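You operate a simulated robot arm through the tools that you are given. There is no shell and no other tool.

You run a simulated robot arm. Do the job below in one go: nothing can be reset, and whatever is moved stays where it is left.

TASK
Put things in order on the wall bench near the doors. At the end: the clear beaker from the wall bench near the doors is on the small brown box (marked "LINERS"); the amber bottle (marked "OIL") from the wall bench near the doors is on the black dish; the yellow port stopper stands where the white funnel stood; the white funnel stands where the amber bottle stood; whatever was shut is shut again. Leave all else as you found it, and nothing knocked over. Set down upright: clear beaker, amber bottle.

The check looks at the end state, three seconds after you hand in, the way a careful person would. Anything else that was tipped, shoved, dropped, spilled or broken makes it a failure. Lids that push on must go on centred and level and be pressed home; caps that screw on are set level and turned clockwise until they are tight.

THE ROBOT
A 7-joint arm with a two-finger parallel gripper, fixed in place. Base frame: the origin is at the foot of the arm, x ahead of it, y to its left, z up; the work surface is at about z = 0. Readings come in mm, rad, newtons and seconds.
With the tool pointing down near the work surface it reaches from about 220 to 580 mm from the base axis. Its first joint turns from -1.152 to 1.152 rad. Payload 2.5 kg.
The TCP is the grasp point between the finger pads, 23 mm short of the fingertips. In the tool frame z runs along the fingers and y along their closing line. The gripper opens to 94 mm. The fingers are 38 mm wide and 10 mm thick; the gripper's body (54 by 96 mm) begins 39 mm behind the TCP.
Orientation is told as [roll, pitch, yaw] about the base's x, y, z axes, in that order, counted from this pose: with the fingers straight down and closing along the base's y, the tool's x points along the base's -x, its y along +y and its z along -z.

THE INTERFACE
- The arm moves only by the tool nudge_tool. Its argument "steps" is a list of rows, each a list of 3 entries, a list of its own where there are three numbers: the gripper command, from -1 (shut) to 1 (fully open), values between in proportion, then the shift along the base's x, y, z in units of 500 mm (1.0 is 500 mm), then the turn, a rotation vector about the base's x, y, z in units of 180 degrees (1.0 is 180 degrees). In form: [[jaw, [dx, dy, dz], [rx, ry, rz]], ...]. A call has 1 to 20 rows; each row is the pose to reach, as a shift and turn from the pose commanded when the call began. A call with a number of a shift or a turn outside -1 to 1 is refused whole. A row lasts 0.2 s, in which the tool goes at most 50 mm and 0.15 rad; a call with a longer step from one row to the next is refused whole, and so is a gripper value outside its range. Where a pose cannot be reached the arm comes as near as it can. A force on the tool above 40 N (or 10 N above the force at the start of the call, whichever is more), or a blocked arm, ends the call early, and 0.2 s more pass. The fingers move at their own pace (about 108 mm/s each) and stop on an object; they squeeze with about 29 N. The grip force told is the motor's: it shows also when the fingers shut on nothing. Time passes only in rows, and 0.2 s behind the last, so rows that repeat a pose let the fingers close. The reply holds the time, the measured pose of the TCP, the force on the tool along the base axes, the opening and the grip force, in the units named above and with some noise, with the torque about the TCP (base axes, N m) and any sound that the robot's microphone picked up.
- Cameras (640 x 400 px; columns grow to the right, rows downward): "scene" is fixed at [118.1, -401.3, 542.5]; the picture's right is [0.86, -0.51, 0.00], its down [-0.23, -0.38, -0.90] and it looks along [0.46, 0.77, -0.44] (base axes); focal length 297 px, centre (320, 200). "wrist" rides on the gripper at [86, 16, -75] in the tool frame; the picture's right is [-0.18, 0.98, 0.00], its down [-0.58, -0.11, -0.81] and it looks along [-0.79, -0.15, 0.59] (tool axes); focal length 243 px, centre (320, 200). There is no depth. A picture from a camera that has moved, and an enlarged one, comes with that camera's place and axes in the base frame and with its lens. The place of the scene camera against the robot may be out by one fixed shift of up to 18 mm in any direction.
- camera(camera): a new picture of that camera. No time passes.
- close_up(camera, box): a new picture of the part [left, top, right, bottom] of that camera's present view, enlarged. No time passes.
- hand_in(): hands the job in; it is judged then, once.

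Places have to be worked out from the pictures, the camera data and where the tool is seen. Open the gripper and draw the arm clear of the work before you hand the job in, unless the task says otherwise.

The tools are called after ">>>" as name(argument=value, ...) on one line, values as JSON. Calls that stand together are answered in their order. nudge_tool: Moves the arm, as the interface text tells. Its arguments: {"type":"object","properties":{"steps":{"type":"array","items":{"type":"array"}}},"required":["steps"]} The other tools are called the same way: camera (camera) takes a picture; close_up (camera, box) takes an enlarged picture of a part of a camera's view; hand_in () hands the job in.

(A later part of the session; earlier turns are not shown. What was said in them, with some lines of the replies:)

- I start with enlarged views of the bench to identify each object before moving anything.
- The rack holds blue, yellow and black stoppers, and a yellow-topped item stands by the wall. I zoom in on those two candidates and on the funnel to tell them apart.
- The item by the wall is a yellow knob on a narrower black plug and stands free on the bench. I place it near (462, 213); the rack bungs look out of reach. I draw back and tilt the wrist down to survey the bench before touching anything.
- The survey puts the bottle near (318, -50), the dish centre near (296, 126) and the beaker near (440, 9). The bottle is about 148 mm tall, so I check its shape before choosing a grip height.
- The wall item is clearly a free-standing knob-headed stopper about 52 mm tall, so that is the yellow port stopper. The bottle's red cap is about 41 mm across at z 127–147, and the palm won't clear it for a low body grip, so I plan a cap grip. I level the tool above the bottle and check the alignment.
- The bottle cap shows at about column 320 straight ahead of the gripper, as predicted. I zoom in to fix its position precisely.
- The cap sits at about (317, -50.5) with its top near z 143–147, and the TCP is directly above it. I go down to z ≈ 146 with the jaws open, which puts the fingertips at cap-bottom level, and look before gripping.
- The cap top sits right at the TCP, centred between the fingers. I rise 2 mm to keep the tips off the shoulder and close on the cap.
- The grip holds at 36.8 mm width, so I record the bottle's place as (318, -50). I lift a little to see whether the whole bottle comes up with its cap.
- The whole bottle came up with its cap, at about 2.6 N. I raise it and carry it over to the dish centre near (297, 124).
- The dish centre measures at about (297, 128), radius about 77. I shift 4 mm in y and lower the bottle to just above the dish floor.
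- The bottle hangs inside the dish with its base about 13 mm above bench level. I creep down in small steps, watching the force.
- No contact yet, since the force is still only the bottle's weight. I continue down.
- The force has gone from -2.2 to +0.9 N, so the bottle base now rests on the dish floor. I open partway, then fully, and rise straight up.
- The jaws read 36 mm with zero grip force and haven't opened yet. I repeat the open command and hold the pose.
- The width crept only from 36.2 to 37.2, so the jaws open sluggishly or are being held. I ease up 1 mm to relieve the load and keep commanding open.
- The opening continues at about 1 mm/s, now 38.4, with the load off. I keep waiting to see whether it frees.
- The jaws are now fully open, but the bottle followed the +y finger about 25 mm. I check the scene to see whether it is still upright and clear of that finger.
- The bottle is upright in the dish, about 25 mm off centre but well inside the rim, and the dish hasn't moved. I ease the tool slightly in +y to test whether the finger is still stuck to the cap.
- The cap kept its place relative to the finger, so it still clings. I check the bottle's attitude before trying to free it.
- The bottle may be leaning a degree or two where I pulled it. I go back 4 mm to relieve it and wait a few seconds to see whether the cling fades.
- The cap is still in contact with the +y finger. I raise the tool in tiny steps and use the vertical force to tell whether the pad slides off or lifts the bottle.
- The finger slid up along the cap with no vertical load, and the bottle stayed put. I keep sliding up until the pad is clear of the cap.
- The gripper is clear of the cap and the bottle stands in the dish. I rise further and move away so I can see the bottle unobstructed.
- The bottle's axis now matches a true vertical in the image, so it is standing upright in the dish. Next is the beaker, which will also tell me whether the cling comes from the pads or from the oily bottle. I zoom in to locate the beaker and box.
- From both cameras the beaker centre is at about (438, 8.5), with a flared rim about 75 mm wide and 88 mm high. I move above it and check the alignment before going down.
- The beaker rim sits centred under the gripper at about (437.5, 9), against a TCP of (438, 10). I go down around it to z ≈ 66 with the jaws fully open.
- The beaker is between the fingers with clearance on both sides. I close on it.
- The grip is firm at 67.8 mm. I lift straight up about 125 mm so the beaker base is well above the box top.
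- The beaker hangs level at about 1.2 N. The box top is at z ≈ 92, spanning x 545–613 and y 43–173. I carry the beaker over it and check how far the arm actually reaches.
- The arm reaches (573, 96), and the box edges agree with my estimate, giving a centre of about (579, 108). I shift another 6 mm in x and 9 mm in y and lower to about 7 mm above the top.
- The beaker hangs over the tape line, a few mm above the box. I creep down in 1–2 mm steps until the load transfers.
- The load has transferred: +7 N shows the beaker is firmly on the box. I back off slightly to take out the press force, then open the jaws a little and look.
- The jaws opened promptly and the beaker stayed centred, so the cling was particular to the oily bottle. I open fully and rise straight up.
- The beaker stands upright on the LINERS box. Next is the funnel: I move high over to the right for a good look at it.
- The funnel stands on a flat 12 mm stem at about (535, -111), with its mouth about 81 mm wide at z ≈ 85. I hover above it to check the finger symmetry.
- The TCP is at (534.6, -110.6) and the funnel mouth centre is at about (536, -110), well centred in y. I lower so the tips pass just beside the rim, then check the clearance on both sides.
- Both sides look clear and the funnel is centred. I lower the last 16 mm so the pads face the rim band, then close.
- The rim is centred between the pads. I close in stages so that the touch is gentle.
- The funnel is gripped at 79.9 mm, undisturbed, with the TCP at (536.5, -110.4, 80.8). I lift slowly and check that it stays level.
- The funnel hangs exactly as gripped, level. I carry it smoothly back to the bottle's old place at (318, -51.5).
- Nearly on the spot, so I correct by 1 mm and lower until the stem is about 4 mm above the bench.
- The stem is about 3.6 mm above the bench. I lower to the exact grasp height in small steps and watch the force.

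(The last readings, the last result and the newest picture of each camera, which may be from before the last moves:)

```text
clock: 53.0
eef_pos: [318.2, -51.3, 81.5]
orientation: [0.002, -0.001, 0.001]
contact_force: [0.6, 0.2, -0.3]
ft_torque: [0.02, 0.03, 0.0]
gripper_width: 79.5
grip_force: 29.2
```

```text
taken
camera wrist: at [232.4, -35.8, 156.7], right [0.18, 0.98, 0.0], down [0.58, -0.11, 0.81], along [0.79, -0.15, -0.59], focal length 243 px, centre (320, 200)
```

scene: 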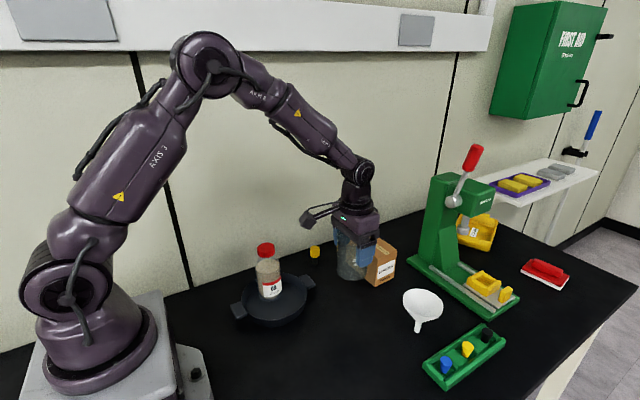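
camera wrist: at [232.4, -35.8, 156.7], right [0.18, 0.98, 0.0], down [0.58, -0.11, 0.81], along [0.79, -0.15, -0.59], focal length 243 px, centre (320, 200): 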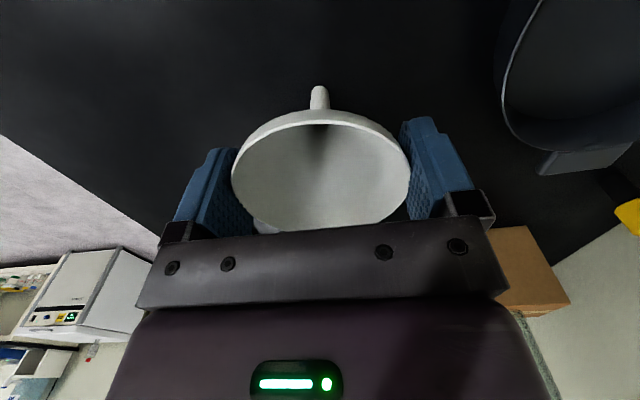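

About 0.9 mm remains by camera height, so I continue down in half-millimetre steps.

>>> nudge_tool(steps=[[-1, [0, 0, -0.001], [0, 0, 0]], [-1, [0, 0, -0.002], [0, 0, 0]], [-1, [0, 0, -0.002], [0, 0, 0]]])

>>> close_up(camera="wrist", box=[220, 70, 430, 240])

```text
clock: 53.8
eef_pos: [318.8, -50.4, 82.1]
orientation: [0.001, -0.001, 0.0]
contact_force: [0.1, 0.2, -0.3]
ft_torque: [0.0, -0.01, 0.0]
gripper_width: 79.3
grip_force: 29.0
```

```text
2.35 times, centred on (325, 155) of wrist
camera zoom: at [232.4, -36.0, 155.8], right [0.18, 0.98, 0.0], down [0.58, -0.11, 0.81], along [0.79, -0.15, -0.59], focal length 571 px, centre (308, 306)
```

zoom: 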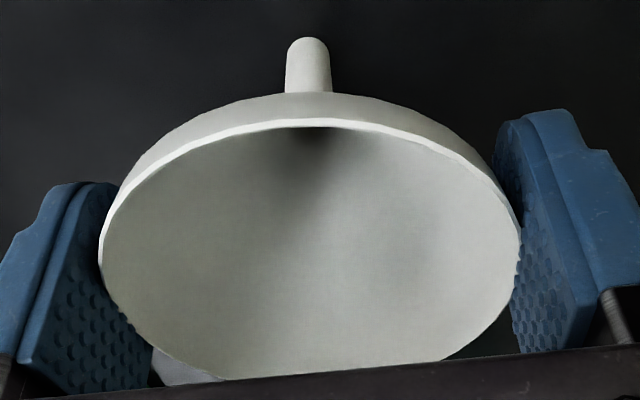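

I'm back at grasp height with no press force yet. One more half millimetre should make firm contact.

>>> nudge_tool(steps=[[-1, [0, 0, -0.001], [0, 0, 0]], [-1, [0, 0, -0.001], [0, 0, 0]]])

```text
clock: 54.4
eef_pos: [320.3, -51.8, 80.8]
orientation: [-0.001, 0.0, 0.002]
contact_force: [-3.8, -0.6, 15.9]
ft_torque: [-0.02, 0.25, -0.01]
gripper_width: 79.1
grip_force: 29.0
```

There is contact with 16 N, so the stem is on the bench. I back off half a millimetre to take out the press before releasing.

>>> nudge_tool(steps=[[-1, [0, 0, 0.0006], [0, 0, 0]], [-1, [0, 0, 0.0008], [0, 0, 0]]])

>>> close_up(camera="wrist", box=[220, 70, 430, 240])

```text
clock: 55.0
eef_pos: [319.3, -51.6, 81.5]
orientation: [-0.001, -0.002, 0.0]
contact_force: [-0.6, -1.6, 6.8]
ft_torque: [-0.03, 0.01, 0.01]
gripper_width: 79.0
grip_force: 29.4
```

```text
2.35 times, centred on (325, 155) of wrist
camera zoom: at [232.7, -35.8, 155.5], right [0.18, 0.98, 0.0], down [0.58, -0.11, 0.81], along [0.79, -0.15, -0.59], focal length 571 px, centre (308, 306)
```

zoom: 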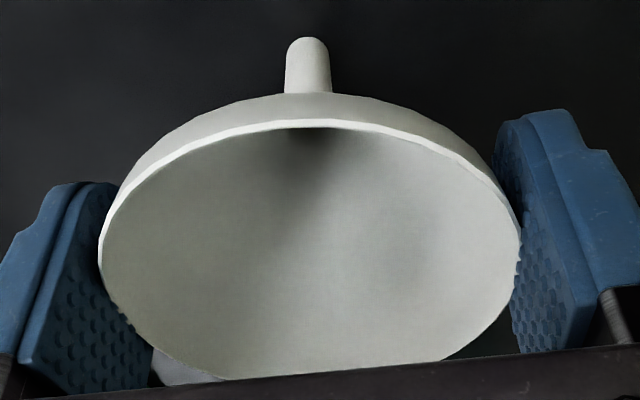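

>>> nudge_tool(steps=[[-1, [0, 0, 0.0005], [0, 0, 0]], [-1, [0, 0, 0.0005], [0, 0, 0]]])

```text
clock: 55.6
eef_pos: [319.0, -51.2, 80.4]
orientation: [-0.001, 0.001, 0.002]
contact_force: [1.2, -0.4, 2.1]
ft_torque: [0.02, -0.1, 0.0]
gripper_width: 79.2
grip_force: 29.3
```

The press is down to about 2 N with the stem resting on the bench. I open the jaws in small stages and look before moving away.

>>> nudge_tool(steps=[[0.7, [0, 0, 0], [0, 0, 0]], [0.74, [0, 0, 0], [0, 0, 0]], [0.78, [0, 0, 0], [0, 0, 0]], [0.82, [0, 0, 0], [0, 0, 0]], [0.82, [0, 0, 0], [0, 0, 0]], [0.82, [0, 0, 0], [0, 0, 0]]])

>>> close_up(camera="wrist", box=[220, 70, 430, 240])

>>> close_up(camera="scene", box=[270, 280, 366, 370])

```text
clock: 57.0
eef_pos: [319.2, -51.6, 81.4]
orientation: [-0.001, 0.0, 0.001]
contact_force: [0.1, 0.6, 0.9]
ft_torque: [0.0, 0.02, 0.02]
gripper_width: 85.5
grip_force: 0.1
```

```text
2.35 times, centred on (325, 155) of wrist
camera zoom: at [232.4, -35.8, 155.7], right [0.18, 0.98, 0.0], down [0.58, -0.11, 0.81], along [0.79, -0.15, -0.59], focal length 571 px, centre (308, 306)
```

zoom: 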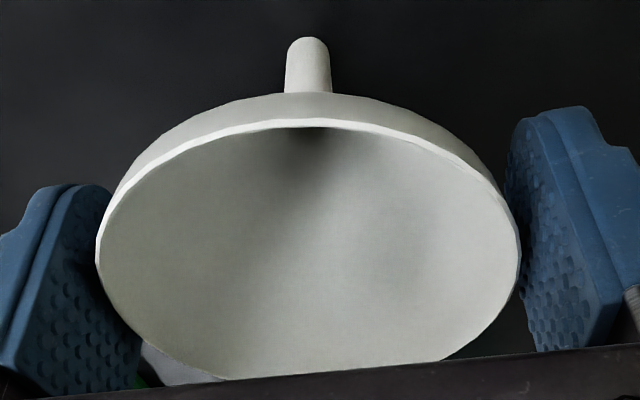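

```text
4.44 times, centred on (318, 325) of scene
camera zoom: at [118.1, -401.3, 542.5], right [0.86, -0.51, 0.0], down [-0.23, -0.38, -0.9], along [0.46, 0.77, -0.44], focal length 1321 px, centre (329, -356)
```

zoom: 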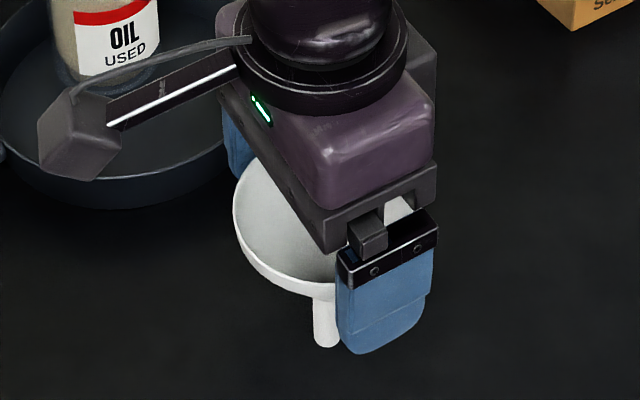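

The funnel stands on its own with gaps on both sides. I open fully, pause, then rise slowly straight up.

>>> nudge_tool(steps=[[0.9, [0, 0, 0], [0, 0, 0]], [1, [0, 0, 0], [0, 0, 0]], [1, [0, 0, 0], [0, 0, 0]], [1, [0, 0, 0.01], [0, 0, 0]], [1, [0, 0, 0.03], [0, 0, 0]], [1, [0, 0, 0.06], [0, 0, 0]], [1, [0, 0, 0.1], [0, 0, 0]], [1, [0, 0, 0.15], [0, 0, 0]], [1, [0, 0, 0.2], [0, 0, 0]], [1, [0, 0, 0.26], [0, 0, 0]], [1, [0, 0, 0.26], [0, 0, 0]]])

>>> camera(camera="wrist")

>>> close_up(camera="scene", box=[260, 250, 388, 370])

```text
clock: 59.4
eef_pos: [318.1, -50.6, 210.7]
orientation: [0.001, 0.0, 0.0]
contact_force: [-0.1, -0.5, 0.2]
ft_torque: [-0.03, 0.0, 0.01]
gripper_width: 93.8
grip_force: 0.0
```

```text
taken
camera wrist: at [231.6, -35.4, 286.0], right [0.18, 0.98, 0.0], down [0.58, -0.11, 0.81], along [0.79, -0.15, -0.59], focal length 243 px, centre (320, 200)
```

wrist: 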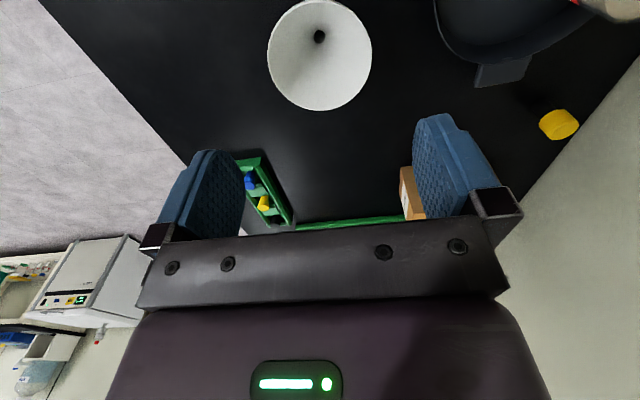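

```text
3.33 times, centred on (324, 310) of scene
camera zoom: at [118.1, -401.3, 542.5], right [0.86, -0.51, 0.0], down [-0.23, -0.38, -0.9], along [0.46, 0.77, -0.44], focal length 991 px, centre (307, -167)
```

zoom: 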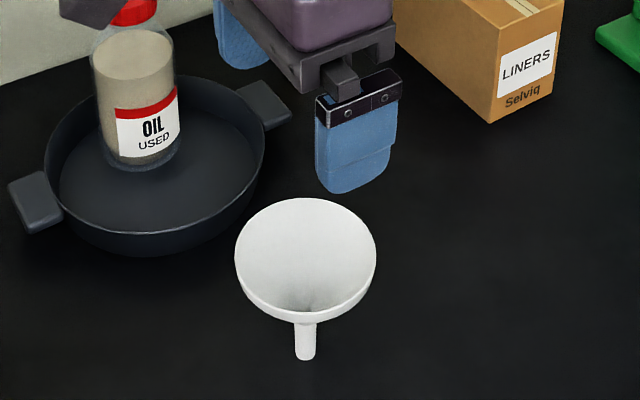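

The funnel stands level and steady where the bottle was. Now the yellow stopper at about (460, 209): I travel high, with the jaws narrowed to keep clear of the wall, and hover near it.

>>> nudge_tool(steps=[[1, [0, 0, 0.05], [0, 0, 0]], [0.5, [0.02, 0.04, 0.1], [0, 0, 0]], [0.2, [0.055, 0.1, 0.12], [0, 0, 0]], [0.2, [0.09, 0.165, 0.12], [0, 0, 0]], [0.2, [0.125, 0.23, 0.12], [0, 0, 0]], [0.2, [0.16, 0.295, 0.12], [0, 0, 0]], [0.2, [0.195, 0.36, 0.12], [0, 0, 0]], [0.2, [0.23, 0.425, 0.1], [0, 0, 0]], [0.2, [0.26, 0.48, 0.06], [0, 0, 0]], [0.2, [0.28, 0.515, 0.0], [0, 0, 0]], [0.2, [0.28, 0.515, -0.02], [0, 0, 0]], [0.2, [0.28, 0.515, -0.02], [0, 0, 0]]])

>>> camera(camera="wrist")

>>> camera(camera="scene")

```text
clock: 62.0
eef_pos: [459.1, 206.1, 200.0]
orientation: [0.001, -0.001, -0.001]
contact_force: [0.2, -0.4, -0.1]
ft_torque: [-0.01, 0.01, -0.04]
gripper_width: 56.7
grip_force: 0.0
```

```text
taken
camera wrist: at [372.3, 221.1, 275.4], right [0.18, 0.98, 0.0], down [0.58, -0.11, 0.81], along [0.79, -0.15, -0.59], focal length 243 px, centre (320, 200)
```

wrist: 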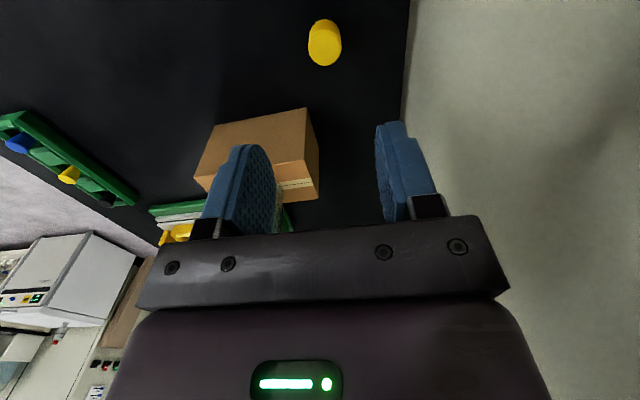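

```text
taken
```

scene: 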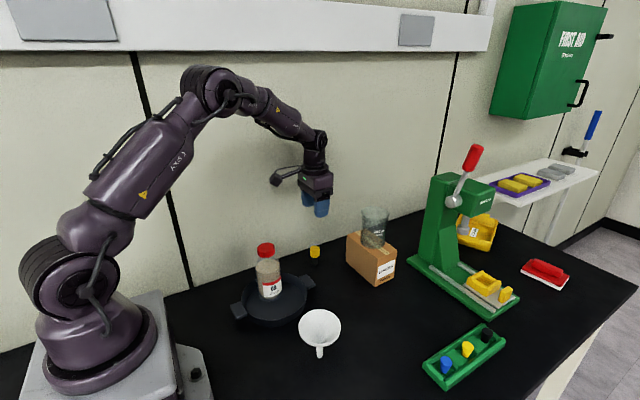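

>>> close_up(camera="wrist", box=[285, 10, 365, 80])

>>> close_up(camera="scene", box=[290, 185, 346, 275])

```text
5.71 times, centred on (325, 45) of wrist
camera zoom: at [372.3, 221.1, 275.4], right [0.18, 0.98, 0.0], down [0.58, -0.11, 0.81], along [0.79, -0.15, -0.59], focal length 1386 px, centre (291, 1086)
```

zoom: 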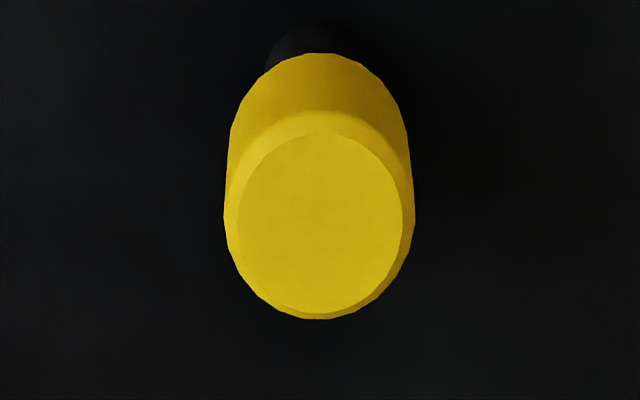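

```text
4.44 times, centred on (318, 230) of scene
camera zoom: at [118.1, -401.3, 542.5], right [0.86, -0.51, 0.0], down [-0.23, -0.38, -0.9], along [0.46, 0.77, -0.44], focal length 1321 px, centre (329, 67)
```

zoom: 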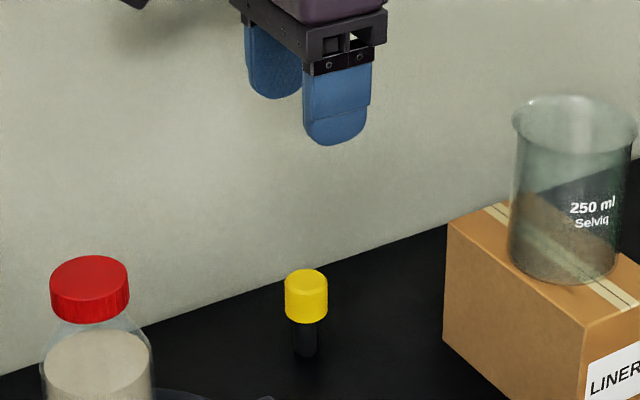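

The stopper is at (460.5, 208.6), top about z 52, head 28 mm wide. I align over it and go down to just above, then check.

>>> nudge_tool(steps=[[0.2, [0.0044, 0.007, -0.05], [0, 0, 0]], [0.2, [0.0044, 0.007, -0.12], [0, 0, 0]], [0.2, [0.0044, 0.007, -0.18], [0, 0, 0]], [0.2, [0.0044, 0.007, -0.225], [0, 0, 0]], [0.2, [0.0044, 0.007, -0.225], [0, 0, 0]]])

>>> camera(camera="wrist")

>>> close_up(camera="scene", box=[280, 195, 360, 285])

```text
clock: 63.2
eef_pos: [461.2, 210.1, 89.1]
orientation: [0.0, 0.002, -0.001]
contact_force: [0.7, -0.3, -0.1]
ft_torque: [-0.02, -0.01, -0.01]
gripper_width: 56.7
grip_force: 0.0
```

```text
taken
camera wrist: at [374.6, 225.0, 163.5], right [0.18, 0.98, 0.0], down [0.58, -0.11, 0.81], along [0.79, -0.15, -0.59], focal length 243 px, centre (320, 200)
```

wrist: 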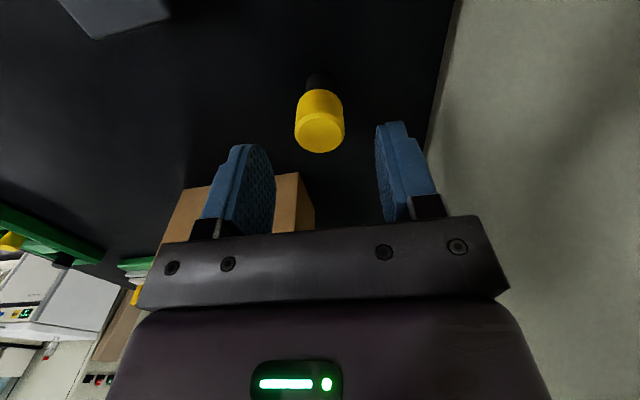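

```text
4.44 times, centred on (320, 240) of scene
camera zoom: at [118.1, -401.3, 542.5], right [0.86, -0.51, 0.0], down [-0.23, -0.38, -0.9], along [0.46, 0.77, -0.44], focal length 1321 px, centre (320, 22)
```

zoom: 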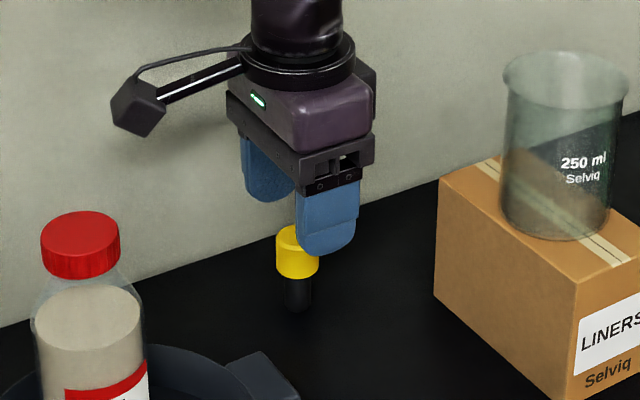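

The stopper is centred between the fingers. I lower to z ≈ 40 around the head and close in stages.

>>> nudge_tool(steps=[[0.2, [0, 0, -0.04], [0, 0, 0]], [0.2, [0, 0, -0.075], [0, 0, 0]], [0.2, [0, 0, -0.097], [0, 0, 0]], [0.2, [0, 0, -0.097], [0, 0, 0]]])

>>> camera(camera="wrist")

>>> close_up(camera="scene", box=[280, 195, 360, 285])

```text
clock: 64.2
eef_pos: [461.8, 209.9, 40.6]
orientation: [0.0, 0.0, 0.001]
contact_force: [-0.1, -0.4, 0.0]
ft_torque: [-0.04, -0.01, -0.02]
gripper_width: 56.4
grip_force: 0.1
```

```text
taken
camera wrist: at [374.9, 225.3, 114.8], right [0.18, 0.98, 0.0], down [0.58, -0.11, 0.81], along [0.79, -0.15, -0.59], focal length 243 px, centre (320, 200)
```

wrist: 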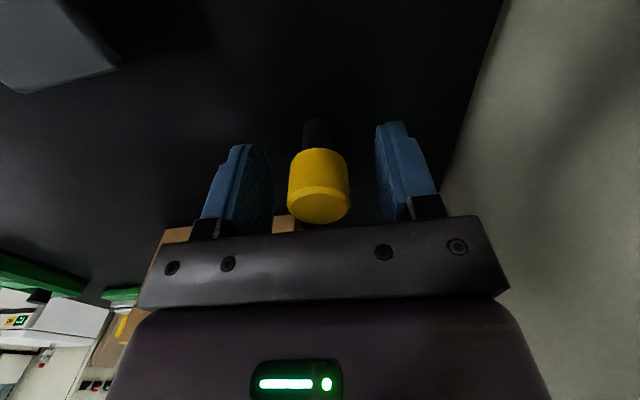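

```text
4.44 times, centred on (320, 240) of scene
camera zoom: at [118.1, -401.3, 542.5], right [0.86, -0.51, 0.0], down [-0.23, -0.38, -0.9], along [0.46, 0.77, -0.44], focal length 1321 px, centre (320, 22)
```

zoom: 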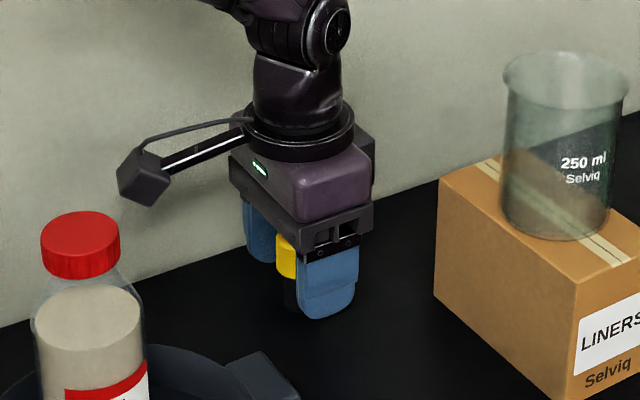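

The yellow head is centred at the TCP. I close in stages and then squeeze.

>>> nudge_tool(steps=[[0.0, [0, 0, 0], [0, 0, 0]], [-0.2, [0, 0, 0], [0, 0, 0]], [-0.32, [0, 0, 0], [0, 0, 0]], [-0.4, [0, 0, 0], [0, 0, 0]], [-0.5, [0, 0, 0], [0, 0, 0]], [-1, [0, 0, 0], [0, 0, 0]], [-1, [0, 0, 0], [0, 0, 0]], [-1, [0, 0, 0], [0, 0, 0]]])

>>> camera(camera="wrist")

```text
clock: 66.0
eef_pos: [461.9, 210.0, 41.2]
orientation: [0.0, 0.0, 0.0]
contact_force: [0.1, -0.4, 0.6]
ft_torque: [-0.02, 0.01, 0.0]
gripper_width: 26.8
grip_force: 29.0
```

```text
taken
camera wrist: at [374.8, 225.3, 114.9], right [0.18, 0.98, 0.0], down [0.58, -0.11, 0.81], along [0.79, -0.15, -0.59], focal length 243 px, centre (320, 200)
```

wrist: 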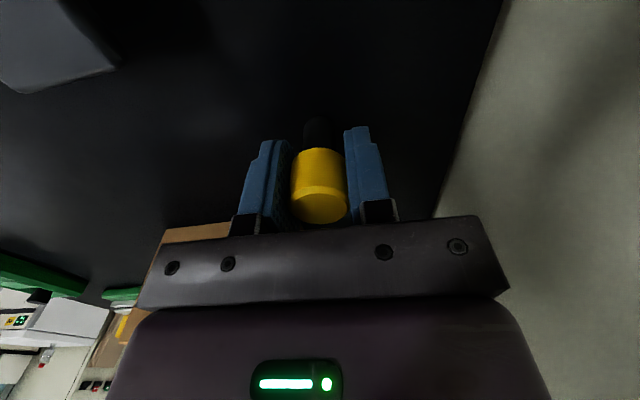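

The stopper is gripped at 26.8 mm with the TCP at z ≈ 39.9. I lift it slowly and check that it comes freely.

>>> nudge_tool(steps=[[-1, [0, 0, 0.01], [0, 0, 0]], [-1, [0, 0, 0.03], [0, 0, 0]], [-1, [0, 0, 0.08], [0, 0, 0]], [-1, [0, 0, 0.14], [0, 0, 0]], [-1, [0, 0, 0.2], [0, 0, 0]], [-1, [0, 0, 0.28], [0, 0, 0]], [-1, [0, 0, 0.36], [0, 0, 0]], [-1, [0, 0, 0.4], [0, 0, 0]], [-1, [0, 0, 0.4], [0, 0, 0]]])

>>> camera(camera="wrist")

>>> camera(camera="scene")

```text
clock: 68.0
eef_pos: [461.3, 209.6, 240.3]
orientation: [0.0, 0.001, 0.0]
contact_force: [-0.4, -0.7, -1.1]
ft_torque: [0.01, -0.02, -0.01]
gripper_width: 26.7
grip_force: 29.0
```

```text
taken
camera wrist: at [374.1, 225.1, 314.6], right [0.18, 0.98, 0.0], down [0.58, -0.11, 0.81], along [0.79, -0.15, -0.59], focal length 243 px, centre (320, 200)
```

wrist: 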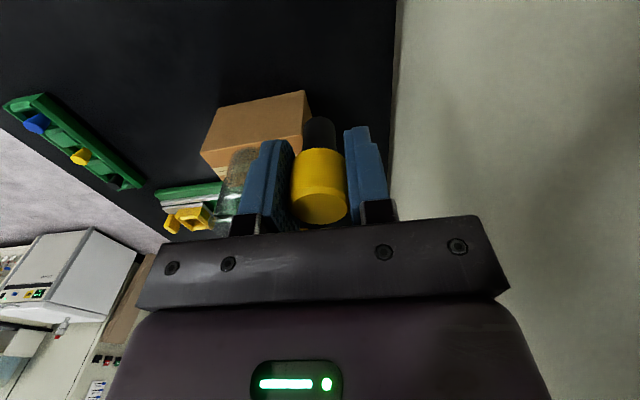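

```text
taken
```

scene: 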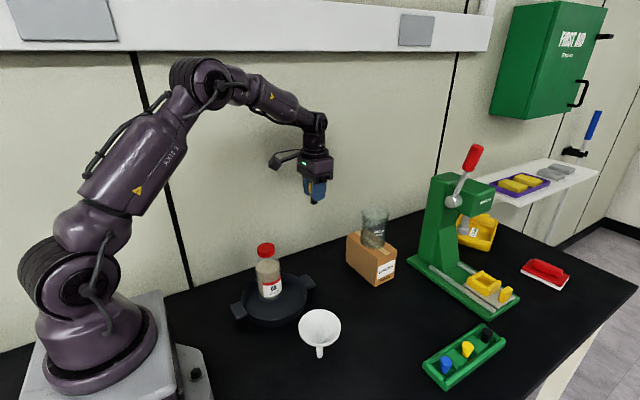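

The stopper lifted freely. I carry it over to the funnel's old place at (536, -110.5), keeping clear of the beaker on the box.

>>> nudge_tool(steps=[[-1, [0, -0.03, 0], [0, 0, 0]], [-1, [0, -0.09, 0], [0, 0, 0]], [-1, [0, -0.165, 0], [0, 0, 0]], [-1, [0, -0.245, 0], [0, 0, 0]], [-1, [0.01, -0.325, 0], [0, 0, 0]], [-1, [0.04, -0.4, 0], [0, 0, 0]], [-1, [0.075, -0.47, 0], [0, 0, 0]], [-1, [0.11, -0.54, 0], [0, 0, 0]], [-1, [0.14, -0.6, 0], [0, 0, 0]], [-1, [0.15, -0.63, 0], [0, 0, 0]], [-1, [0.152, -0.639, 0], [0, 0, 0]], [-1, [0.152, -0.639, 0], [0, 0, 0]]])

>>> camera(camera="wrist")

>>> close_up(camera="scene", box=[358, 200, 486, 340])

```text
clock: 70.6
eef_pos: [537.5, -108.8, 239.4]
orientation: [0.0, 0.002, 0.0]
contact_force: [-0.2, 0.3, -0.7]
ft_torque: [0.0, 0.01, -0.01]
gripper_width: 26.5
grip_force: 28.8
```

```text
taken
camera wrist: at [450.4, -94.5, 314.1], right [0.18, 0.98, 0.0], down [0.58, -0.11, 0.81], along [0.79, -0.15, -0.59], focal length 243 px, centre (320, 200)
```

wrist: 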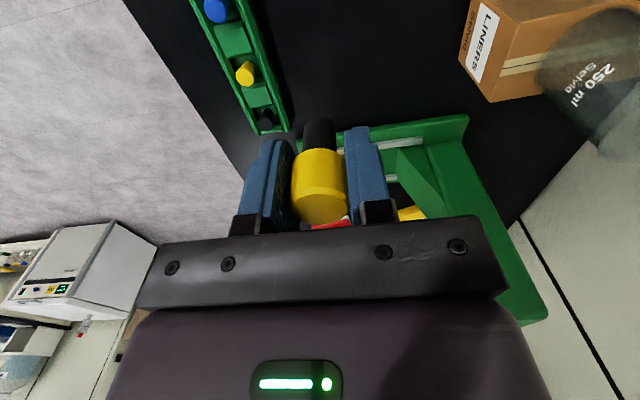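

```text
2.86 times, centred on (422, 270) of scene
camera zoom: at [118.1, -401.3, 542.5], right [0.86, -0.51, 0.0], down [-0.23, -0.38, -0.9], along [0.46, 0.77, -0.44], focal length 849 px, centre (29, 0)
```

zoom: 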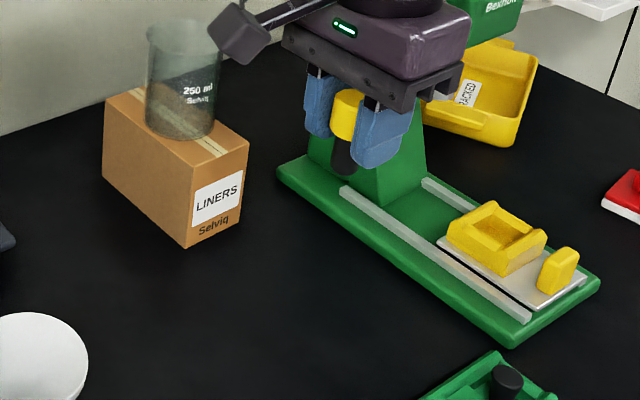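

Positioned at (536.4, -110.5). I lower to about 4 mm above the bench.

>>> nudge_tool(steps=[[-1, [0, 0, -0.06], [0, 0, 0]], [-1, [0, 0, -0.14], [0, 0, 0]], [-1, [0, 0, -0.22], [0, 0, 0]], [-1, [0, 0, -0.3], [0, 0, 0]], [-1, [0, 0, -0.36], [0, 0, 0]], [-1, [0, 0, -0.39], [0, 0, 0]], [-1, [0, 0, -0.39], [0, 0, 0]]])

>>> camera(camera="wrist")

>>> close_up(camera="scene", box=[374, 260, 470, 350])

```text
clock: 72.2
eef_pos: [537.7, -108.6, 44.1]
orientation: [0.001, 0.001, -0.001]
contact_force: [0.7, 0.2, -0.1]
ft_torque: [0.01, 0.02, -0.01]
gripper_width: 26.8
grip_force: 29.1
```

```text
taken
camera wrist: at [450.5, -94.0, 118.9], right [0.18, 0.98, 0.0], down [0.58, -0.11, 0.81], along [0.79, -0.15, -0.59], focal length 243 px, centre (320, 200)
```

wrist: 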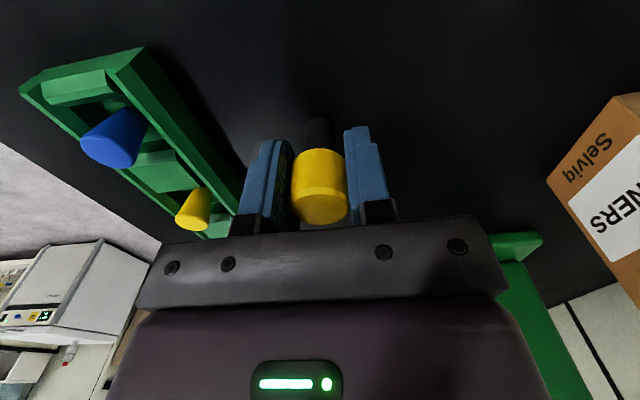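

```text
4.44 times, centred on (422, 305) of scene
camera zoom: at [118.1, -401.3, 542.5], right [0.86, -0.51, 0.0], down [-0.23, -0.38, -0.9], along [0.46, 0.77, -0.44], focal length 1321 px, centre (-133, -267)
```

zoom: 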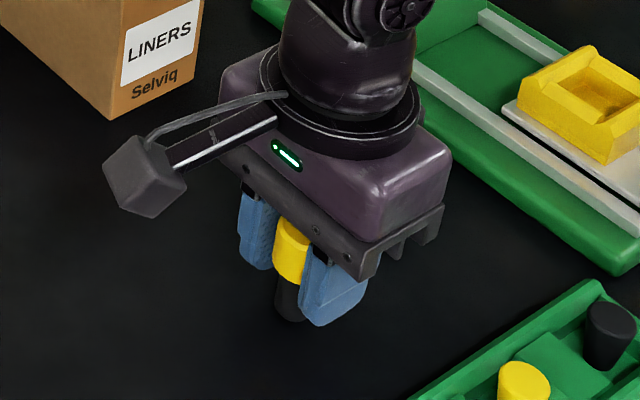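

About 4 mm remains. I lower 3 mm and then creep to contact.

>>> nudge_tool(steps=[[-1, [0, -0.001, -0.003], [0, 0, 0]], [-1, [0, -0.001, -0.006], [0, 0, 0]], [-1, [0, -0.001, -0.006], [0, 0, 0]]])

>>> nudge_tool(steps=[[-1, [0, 0, -0.001], [0, 0, 0]], [-1, [0, 0, -0.0016], [0, 0, 0]], [-1, [0, 0, -0.0016], [0, 0, 0]]])

>>> close_up(camera="wrist", box=[220, 100, 420, 240])

```text
clock: 73.0
eef_pos: [537.6, -108.8, 42.4]
orientation: [0.001, -0.001, -0.001]
contact_force: [0.0, 0.3, 0.7]
ft_torque: [-0.02, -0.03, 0.02]
gripper_width: 26.7
grip_force: 28.7
```

```text
clock: 73.8
eef_pos: [536.2, -109.4, 41.4]
orientation: [0.0, -0.003, 0.001]
contact_force: [-0.1, -0.2, -1.1]
ft_torque: [0.01, -0.01, -0.01]
gripper_width: 26.8
grip_force: 28.5
```

```text
2.86 times, centred on (320, 170) of wrist
camera zoom: at [450.1, -94.7, 115.8], right [0.18, 0.98, 0.0], down [0.58, -0.11, 0.81], along [0.79, -0.15, -0.59], focal length 693 px, centre (320, 286)
```

zoom: 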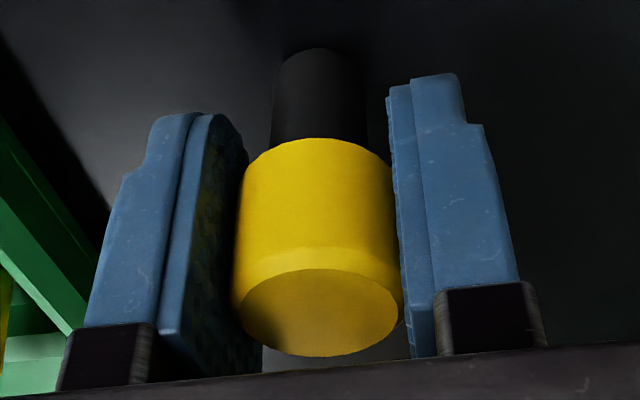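

By camera height about 0.9 mm is left. I continue in half-millimetre steps.

>>> nudge_tool(steps=[[-1, [0, 0, -0.001], [0, 0, 0]], [-1, [0, 0, -0.001], [0, 0, 0]]])

>>> nudge_tool(steps=[[-1, [0, 0, -0.0006], [0, 0, 0]], [-1, [0, 0, -0.0006], [0, 0, 0]]])

```text
clock: 74.4
eef_pos: [537.4, -109.4, 40.6]
orientation: [0.0, 0.001, 0.002]
contact_force: [-0.8, -0.1, 0.1]
ft_torque: [-0.01, -0.03, 0.0]
gripper_width: 26.6
grip_force: 29.2
```

```text
clock: 75.0
eef_pos: [537.7, -110.6, 40.3]
orientation: [0.0, -0.002, 0.0]
contact_force: [0.4, 0.2, -0.2]
ft_torque: [0.01, -0.01, 0.03]
gripper_width: 26.8
grip_force: 29.1
```

>>> nudge_tool(steps=[[-1, [0, 0, -0.0006], [0, 0, 0]], [-1, [0, 0, -0.0006], [0, 0, 0]]])

>>> close_up(camera="wrist", box=[220, 100, 420, 240])

```text
clock: 75.6
eef_pos: [536.7, -110.3, 39.7]
orientation: [0.002, -0.001, 0.0]
contact_force: [-0.2, -0.9, 0.4]
ft_torque: [0.03, 0.01, 0.01]
gripper_width: 26.7
grip_force: 29.5
```

```text
2.86 times, centred on (320, 170) of wrist
camera zoom: at [450.3, -94.8, 114.8], right [0.18, 0.98, 0.0], down [0.58, -0.11, 0.81], along [0.79, -0.15, -0.59], focal length 693 px, centre (320, 286)
```

zoom: 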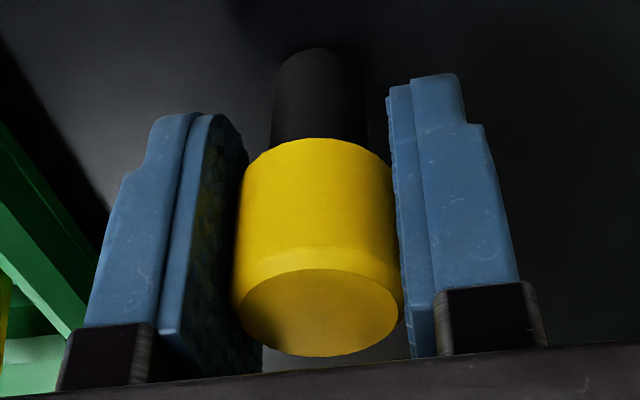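

>>> nudge_tool(steps=[[-1, [0, 0, -0.0006], [0, 0, 0]], [-1, [0, 0, -0.0006], [0, 0, 0]]])

```text
clock: 76.2
eef_pos: [536.8, -109.4, 40.4]
orientation: [0.002, 0.0, -0.001]
contact_force: [-1.6, -1.4, 3.5]
ft_torque: [-0.02, 0.05, 0.04]
gripper_width: 27.0
grip_force: 29.0
```

Contact shows as +3.5 N, so the stopper stands on the bench at grasp height. I open in small stages and check for any cling.

>>> nudge_tool(steps=[[-0.4, [0, 0, 0], [0, 0, 0]], [-0.35, [0, 0, 0], [0, 0, 0]], [-0.28, [0, 0, 0], [0, 0, 0]], [-0.2, [0, 0, 0], [0, 0, 0]], [-0.2, [0, 0, 0], [0, 0, 0]]])

>>> close_up(camera="wrist", box=[220, 100, 420, 240])

```text
clock: 77.4
eef_pos: [537.9, -109.1, 41.0]
orientation: [0.001, -0.001, -0.001]
contact_force: [0.0, 0.6, 0.1]
ft_torque: [-0.02, 0.0, -0.02]
gripper_width: 37.4
grip_force: 0.0
```

```text
2.86 times, centred on (320, 170) of wrist
camera zoom: at [450.3, -94.6, 114.6], right [0.18, 0.98, 0.0], down [0.58, -0.11, 0.81], along [0.79, -0.15, -0.59], focal length 693 px, centre (320, 286)
```

zoom: 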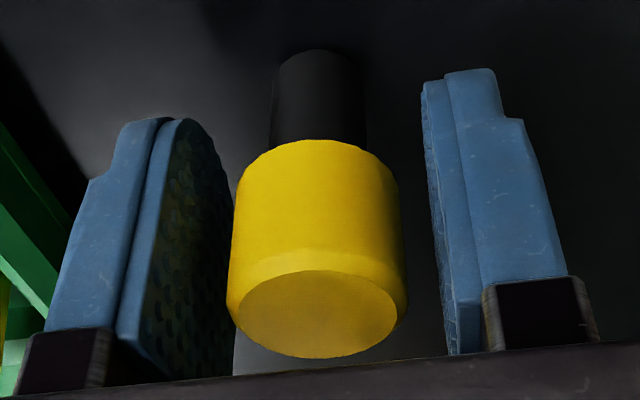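

The stopper stands free between the open pads. I open a bit more and rise straight up, well clear.

>>> nudge_tool(steps=[[0.2, [0, 0, 0], [0, 0, 0]], [0.2, [0, 0, 0], [0, 0, 0]], [0.2, [0, 0, 0.02], [0, 0, 0]], [0.2, [0, 0, 0.06], [0, 0, 0]], [0.2, [0, 0, 0.12], [0, 0, 0]], [0.2, [0, 0, 0.2], [0, 0, 0]], [0.2, [0, 0, 0.28], [0, 0, 0]], [0.4, [0, 0, 0.36], [0, 0, 0]], [0.6, [0, 0, 0.42], [0, 0, 0]], [1, [0, 0, 0.42], [0, 0, 0]]])

>>> camera(camera="wrist")

>>> camera(camera="scene")

```text
clock: 79.6
eef_pos: [536.5, -109.2, 249.4]
orientation: [0.001, 0.0, 0.001]
contact_force: [-0.1, -0.9, 0.1]
ft_torque: [0.02, -0.03, 0.0]
gripper_width: 93.7
grip_force: 0.0
```

```text
taken
camera wrist: at [450.2, -94.1, 324.7], right [0.18, 0.98, 0.0], down [0.58, -0.11, 0.81], along [0.79, -0.15, -0.59], focal length 243 px, centre (320, 200)
```

wrist: 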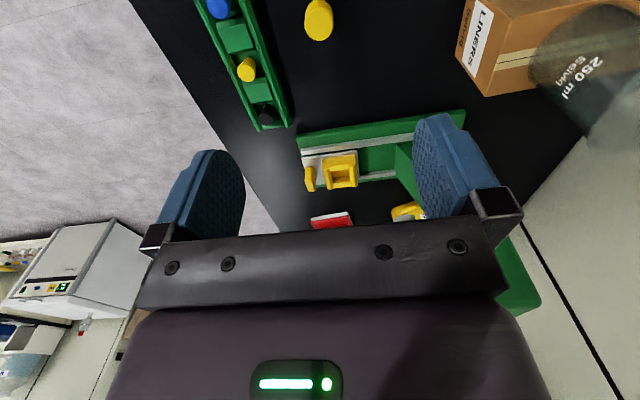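

```text
taken
```

scene: 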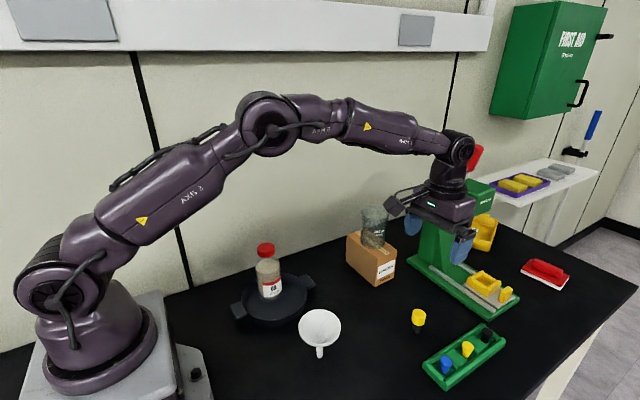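

All four items are placed. I withdraw the arm up and back, then inspect everything closely.

>>> nudge_tool(steps=[[1, [-0.02, 0.005, 0.06], [0, 0, 0]], [1, [-0.07, 0.03, 0.12], [0, 0, 0]], [1, [-0.13, 0.06, 0.17], [0, 0, 0]], [1, [-0.19, 0.09, 0.22], [0, 0, 0]], [1, [-0.25, 0.12, 0.26], [0, 0, 0]], [1, [-0.3, 0.15, 0.29], [0, 0, 0]], [1, [-0.324, 0.167, 0.304], [0, 0, 0]], [1, [-0.324, 0.167, 0.304], [0, 0, 0]]])

>>> camera(camera="scene")

>>> close_up(camera="scene", box=[220, 230, 348, 370])

>>> close_up(camera="scene", box=[336, 200, 464, 340])

>>> close_up(camera="scene", box=[400, 300, 528, 400])

>>> camera(camera="wrist")

```text
clock: 81.4
eef_pos: [375.3, -25.6, 401.7]
orientation: [0.001, 0.001, -0.001]
contact_force: [0.4, 0.2, -0.5]
ft_torque: [0.0, 0.02, -0.01]
gripper_width: 94.2
grip_force: 0.0
```

```text
taken
```

scene: 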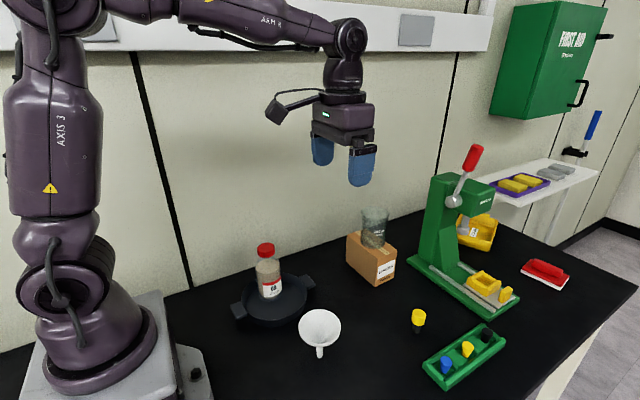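

```text
2.86 times, centred on (284, 300) of scene
camera zoom: at [118.1, -401.3, 542.5], right [0.86, -0.51, 0.0], down [-0.23, -0.38, -0.9], along [0.46, 0.77, -0.44], focal length 849 px, centre (423, -86)
```

zoom: 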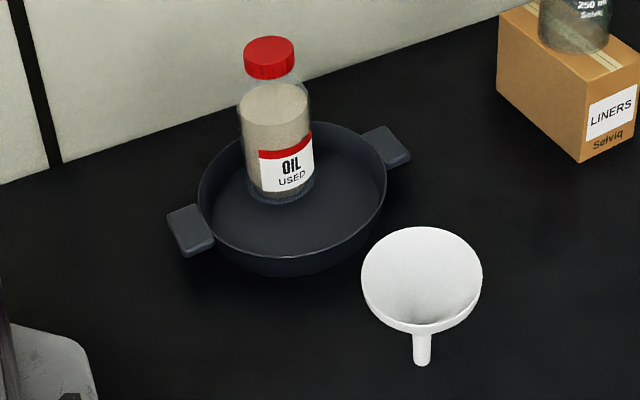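

```text
2.86 times, centred on (400, 270) of scene
camera zoom: at [118.1, -401.3, 542.5], right [0.86, -0.51, 0.0], down [-0.23, -0.38, -0.9], along [0.46, 0.77, -0.44], focal length 849 px, centre (91, 0)
```

zoom: 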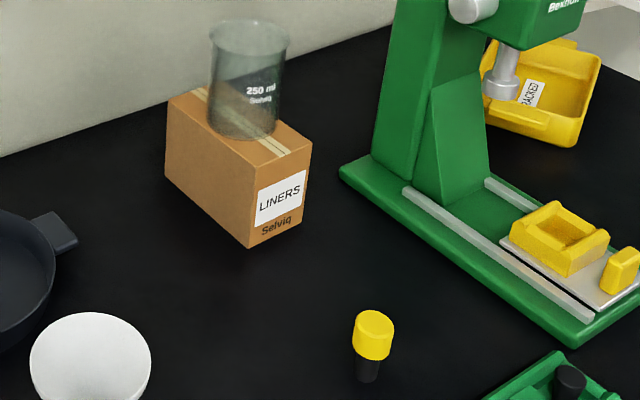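

```text
4.00 times, centred on (464, 350) of scene
camera zoom: at [118.1, -401.3, 542.5], right [0.86, -0.51, 0.0], down [-0.23, -0.38, -0.9], along [0.46, 0.77, -0.44], focal length 1189 px, centre (-256, -400)
```

zoom: 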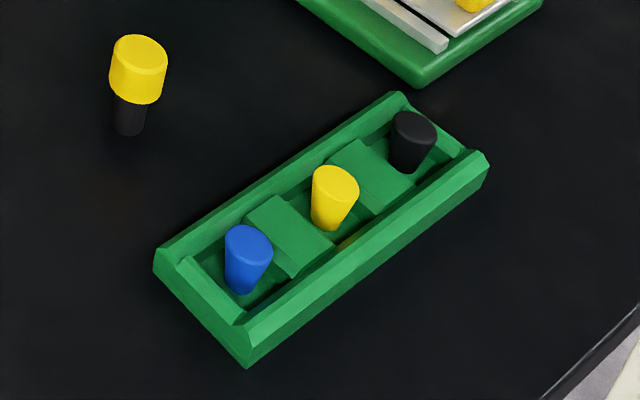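

```text
taken
camera wrist: at [288.6, -11.2, 476.0], right [0.18, 0.98, 0.0], down [0.58, -0.11, 0.81], along [0.79, -0.15, -0.59], focal length 243 px, centre (320, 200)
```

wrist: 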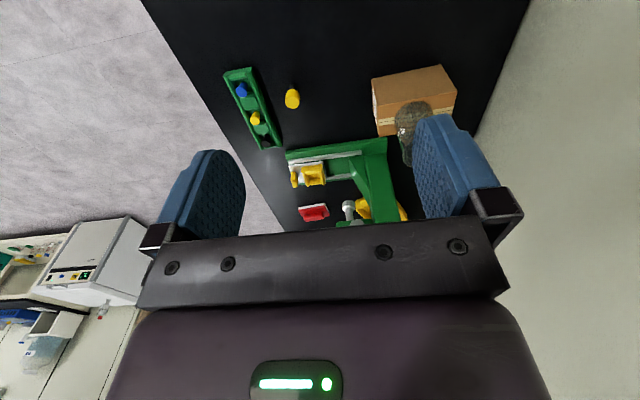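

Everything looks upright and in place. Before handing in, I check the rack pieces and the moved stopper again to be sure I took the right "port stopper", and verify the bottle cap.

>>> close_up(camera="scene", box=[448, 335, 488, 360])

>>> close_up(camera="scene", box=[402, 305, 434, 337])

>>> close_up(camera="scene", box=[440, 180, 536, 310])

>>> close_up(camera="scene", box=[246, 236, 294, 306])

>>> close_up(camera="wrist", box=[0, 210, 150, 400])

```text
16.00 times, centred on (468, 348) of scene
camera zoom: at [118.1, -401.3, 542.5], right [0.86, -0.51, 0.0], down [-0.23, -0.38, -0.9], along [0.46, 0.77, -0.44], focal length 4755 px, centre (-2048, -2160)
```

zoom: 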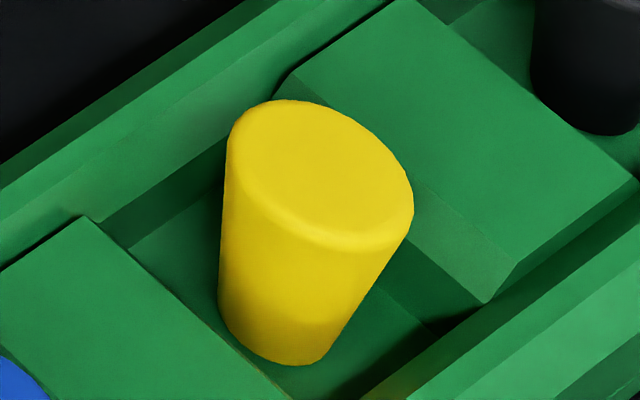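

```text
12.50 times, centred on (418, 321) of scene
camera zoom: at [118.1, -401.3, 542.5], right [0.86, -0.51, 0.0], down [-0.23, -0.38, -0.9], along [0.46, 0.77, -0.44], focal length 3715 px, centre (-905, -1312)
```

zoom: 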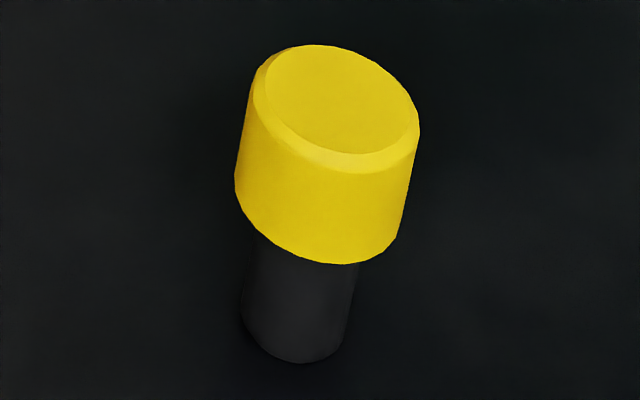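

```text
3.08 times, centred on (488, 245) of scene
camera zoom: at [118.1, -401.3, 542.5], right [0.86, -0.51, 0.0], down [-0.23, -0.38, -0.9], along [0.46, 0.77, -0.44], focal length 914 px, centre (-197, 62)
```

zoom: 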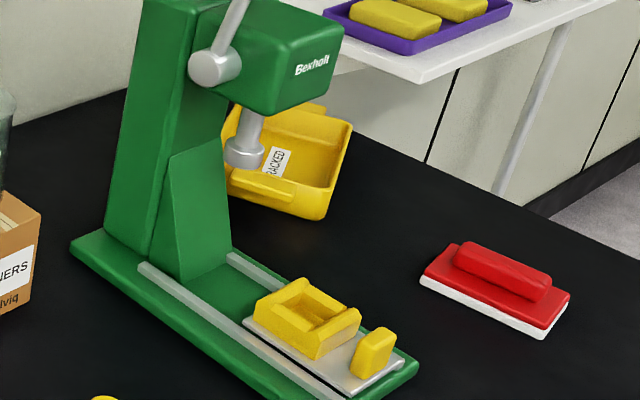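

```text
5.71 times, centred on (270, 271) of scene
camera zoom: at [118.1, -401.3, 542.5], right [0.86, -0.51, 0.0], down [-0.23, -0.38, -0.9], along [0.46, 0.77, -0.44], focal length 1698 px, centre (606, -206)
```

zoom: 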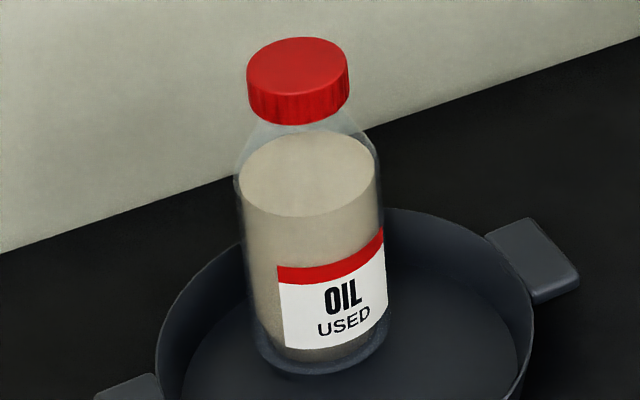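

```text
2.11 times, centred on (75, 305) of wrist
camera zoom: at [288.6, -11.2, 476.0], right [0.18, 0.98, 0.0], down [0.58, -0.11, 0.81], along [0.79, -0.15, -0.59], focal length 511 px, centre (836, -21)
```

zoom: 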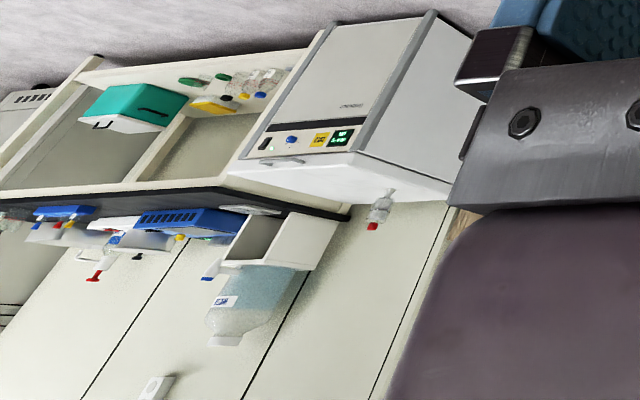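

The stopper I moved is a knob-and-plug piece matching "port stopper", while the rack holds plain tapered bungs. The bottle measures about 143 mm from base to cap, so the cap is still seated. I compare the dish and neighbours with the first pictures to confirm nothing was shifted.

>>> close_up(camera="scene", box=[225, 260, 321, 340])

>>> close_up(camera="scene", box=[320, 225, 416, 325])

>>> close_up(camera="scene", box=[415, 320, 511, 380])

```text
5.00 times, centred on (273, 300) of scene
camera zoom: at [118.1, -401.3, 542.5], right [0.86, -0.51, 0.0], down [-0.23, -0.38, -0.9], along [0.46, 0.77, -0.44], focal length 1486 px, centre (555, -300)
```

zoom: 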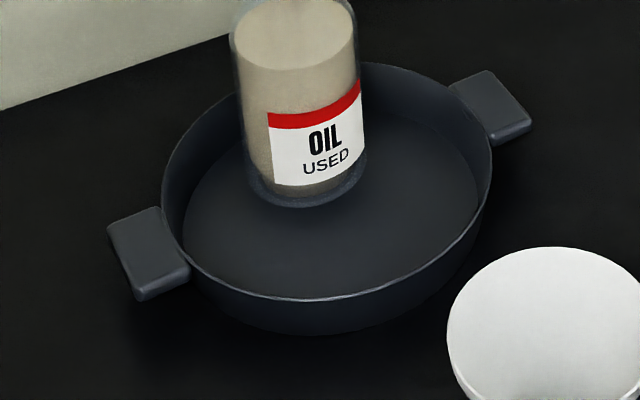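

```text
4.00 times, centred on (368, 275) of scene
camera zoom: at [118.1, -401.3, 542.5], right [0.86, -0.51, 0.0], down [-0.23, -0.38, -0.9], along [0.46, 0.77, -0.44], focal length 1189 px, centre (128, -100)
```

zoom: 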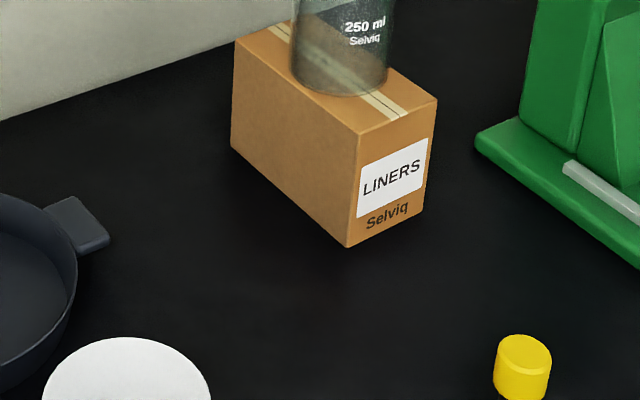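

```text
6.67 times, centred on (463, 350) of scene
camera zoom: at [118.1, -401.3, 542.5], right [0.86, -0.51, 0.0], down [-0.23, -0.38, -0.9], along [0.46, 0.77, -0.44], focal length 1981 px, centre (-633, -800)
```

zoom: 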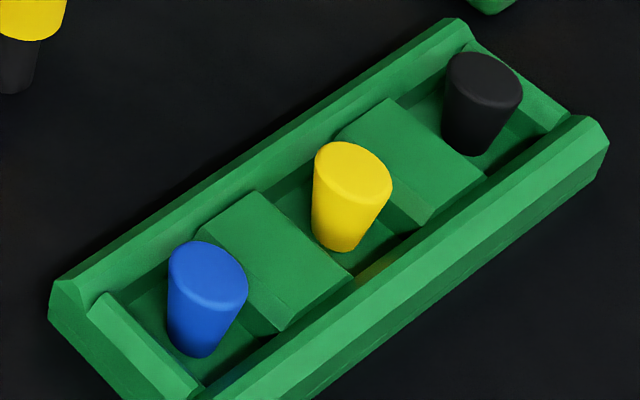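

The dish, box and rack sit pixel-for-pixel where they were. The beaker is on the box, the bottle in the dish, and the funnel and stopper on their new spots. The gripper is open and the arm clear, so I hand the job in.

>>> hand_in()

```text
The job is handed in.
```

I moved all four items where you asked and handed the job in. In the last pictures everything was upright.

- **Clear beaker:** standing upright on the "LINERS" box, close to the middle of its top.
- **Amber bottle ("OIL"):** standing upright on the floor of the black dish, about 25 mm off centre. When I let go, it stuck to one finger and slid that far before I could free it. Its red cap is still on.
- **White funnel:** standing on its stem where the bottle stood.
- **Yellow port stopper:** standing where the funnel stood. I took this to be the yellow-headed black plug near the wall. The green rack also holds a plain yellow tapered bung, which I left alone; if you meant that one, this part is wrong.

The dish, box and green rack match the first pictures exactly. I didn't touch anything else. The gripper is open and the arm is back near its starting position.
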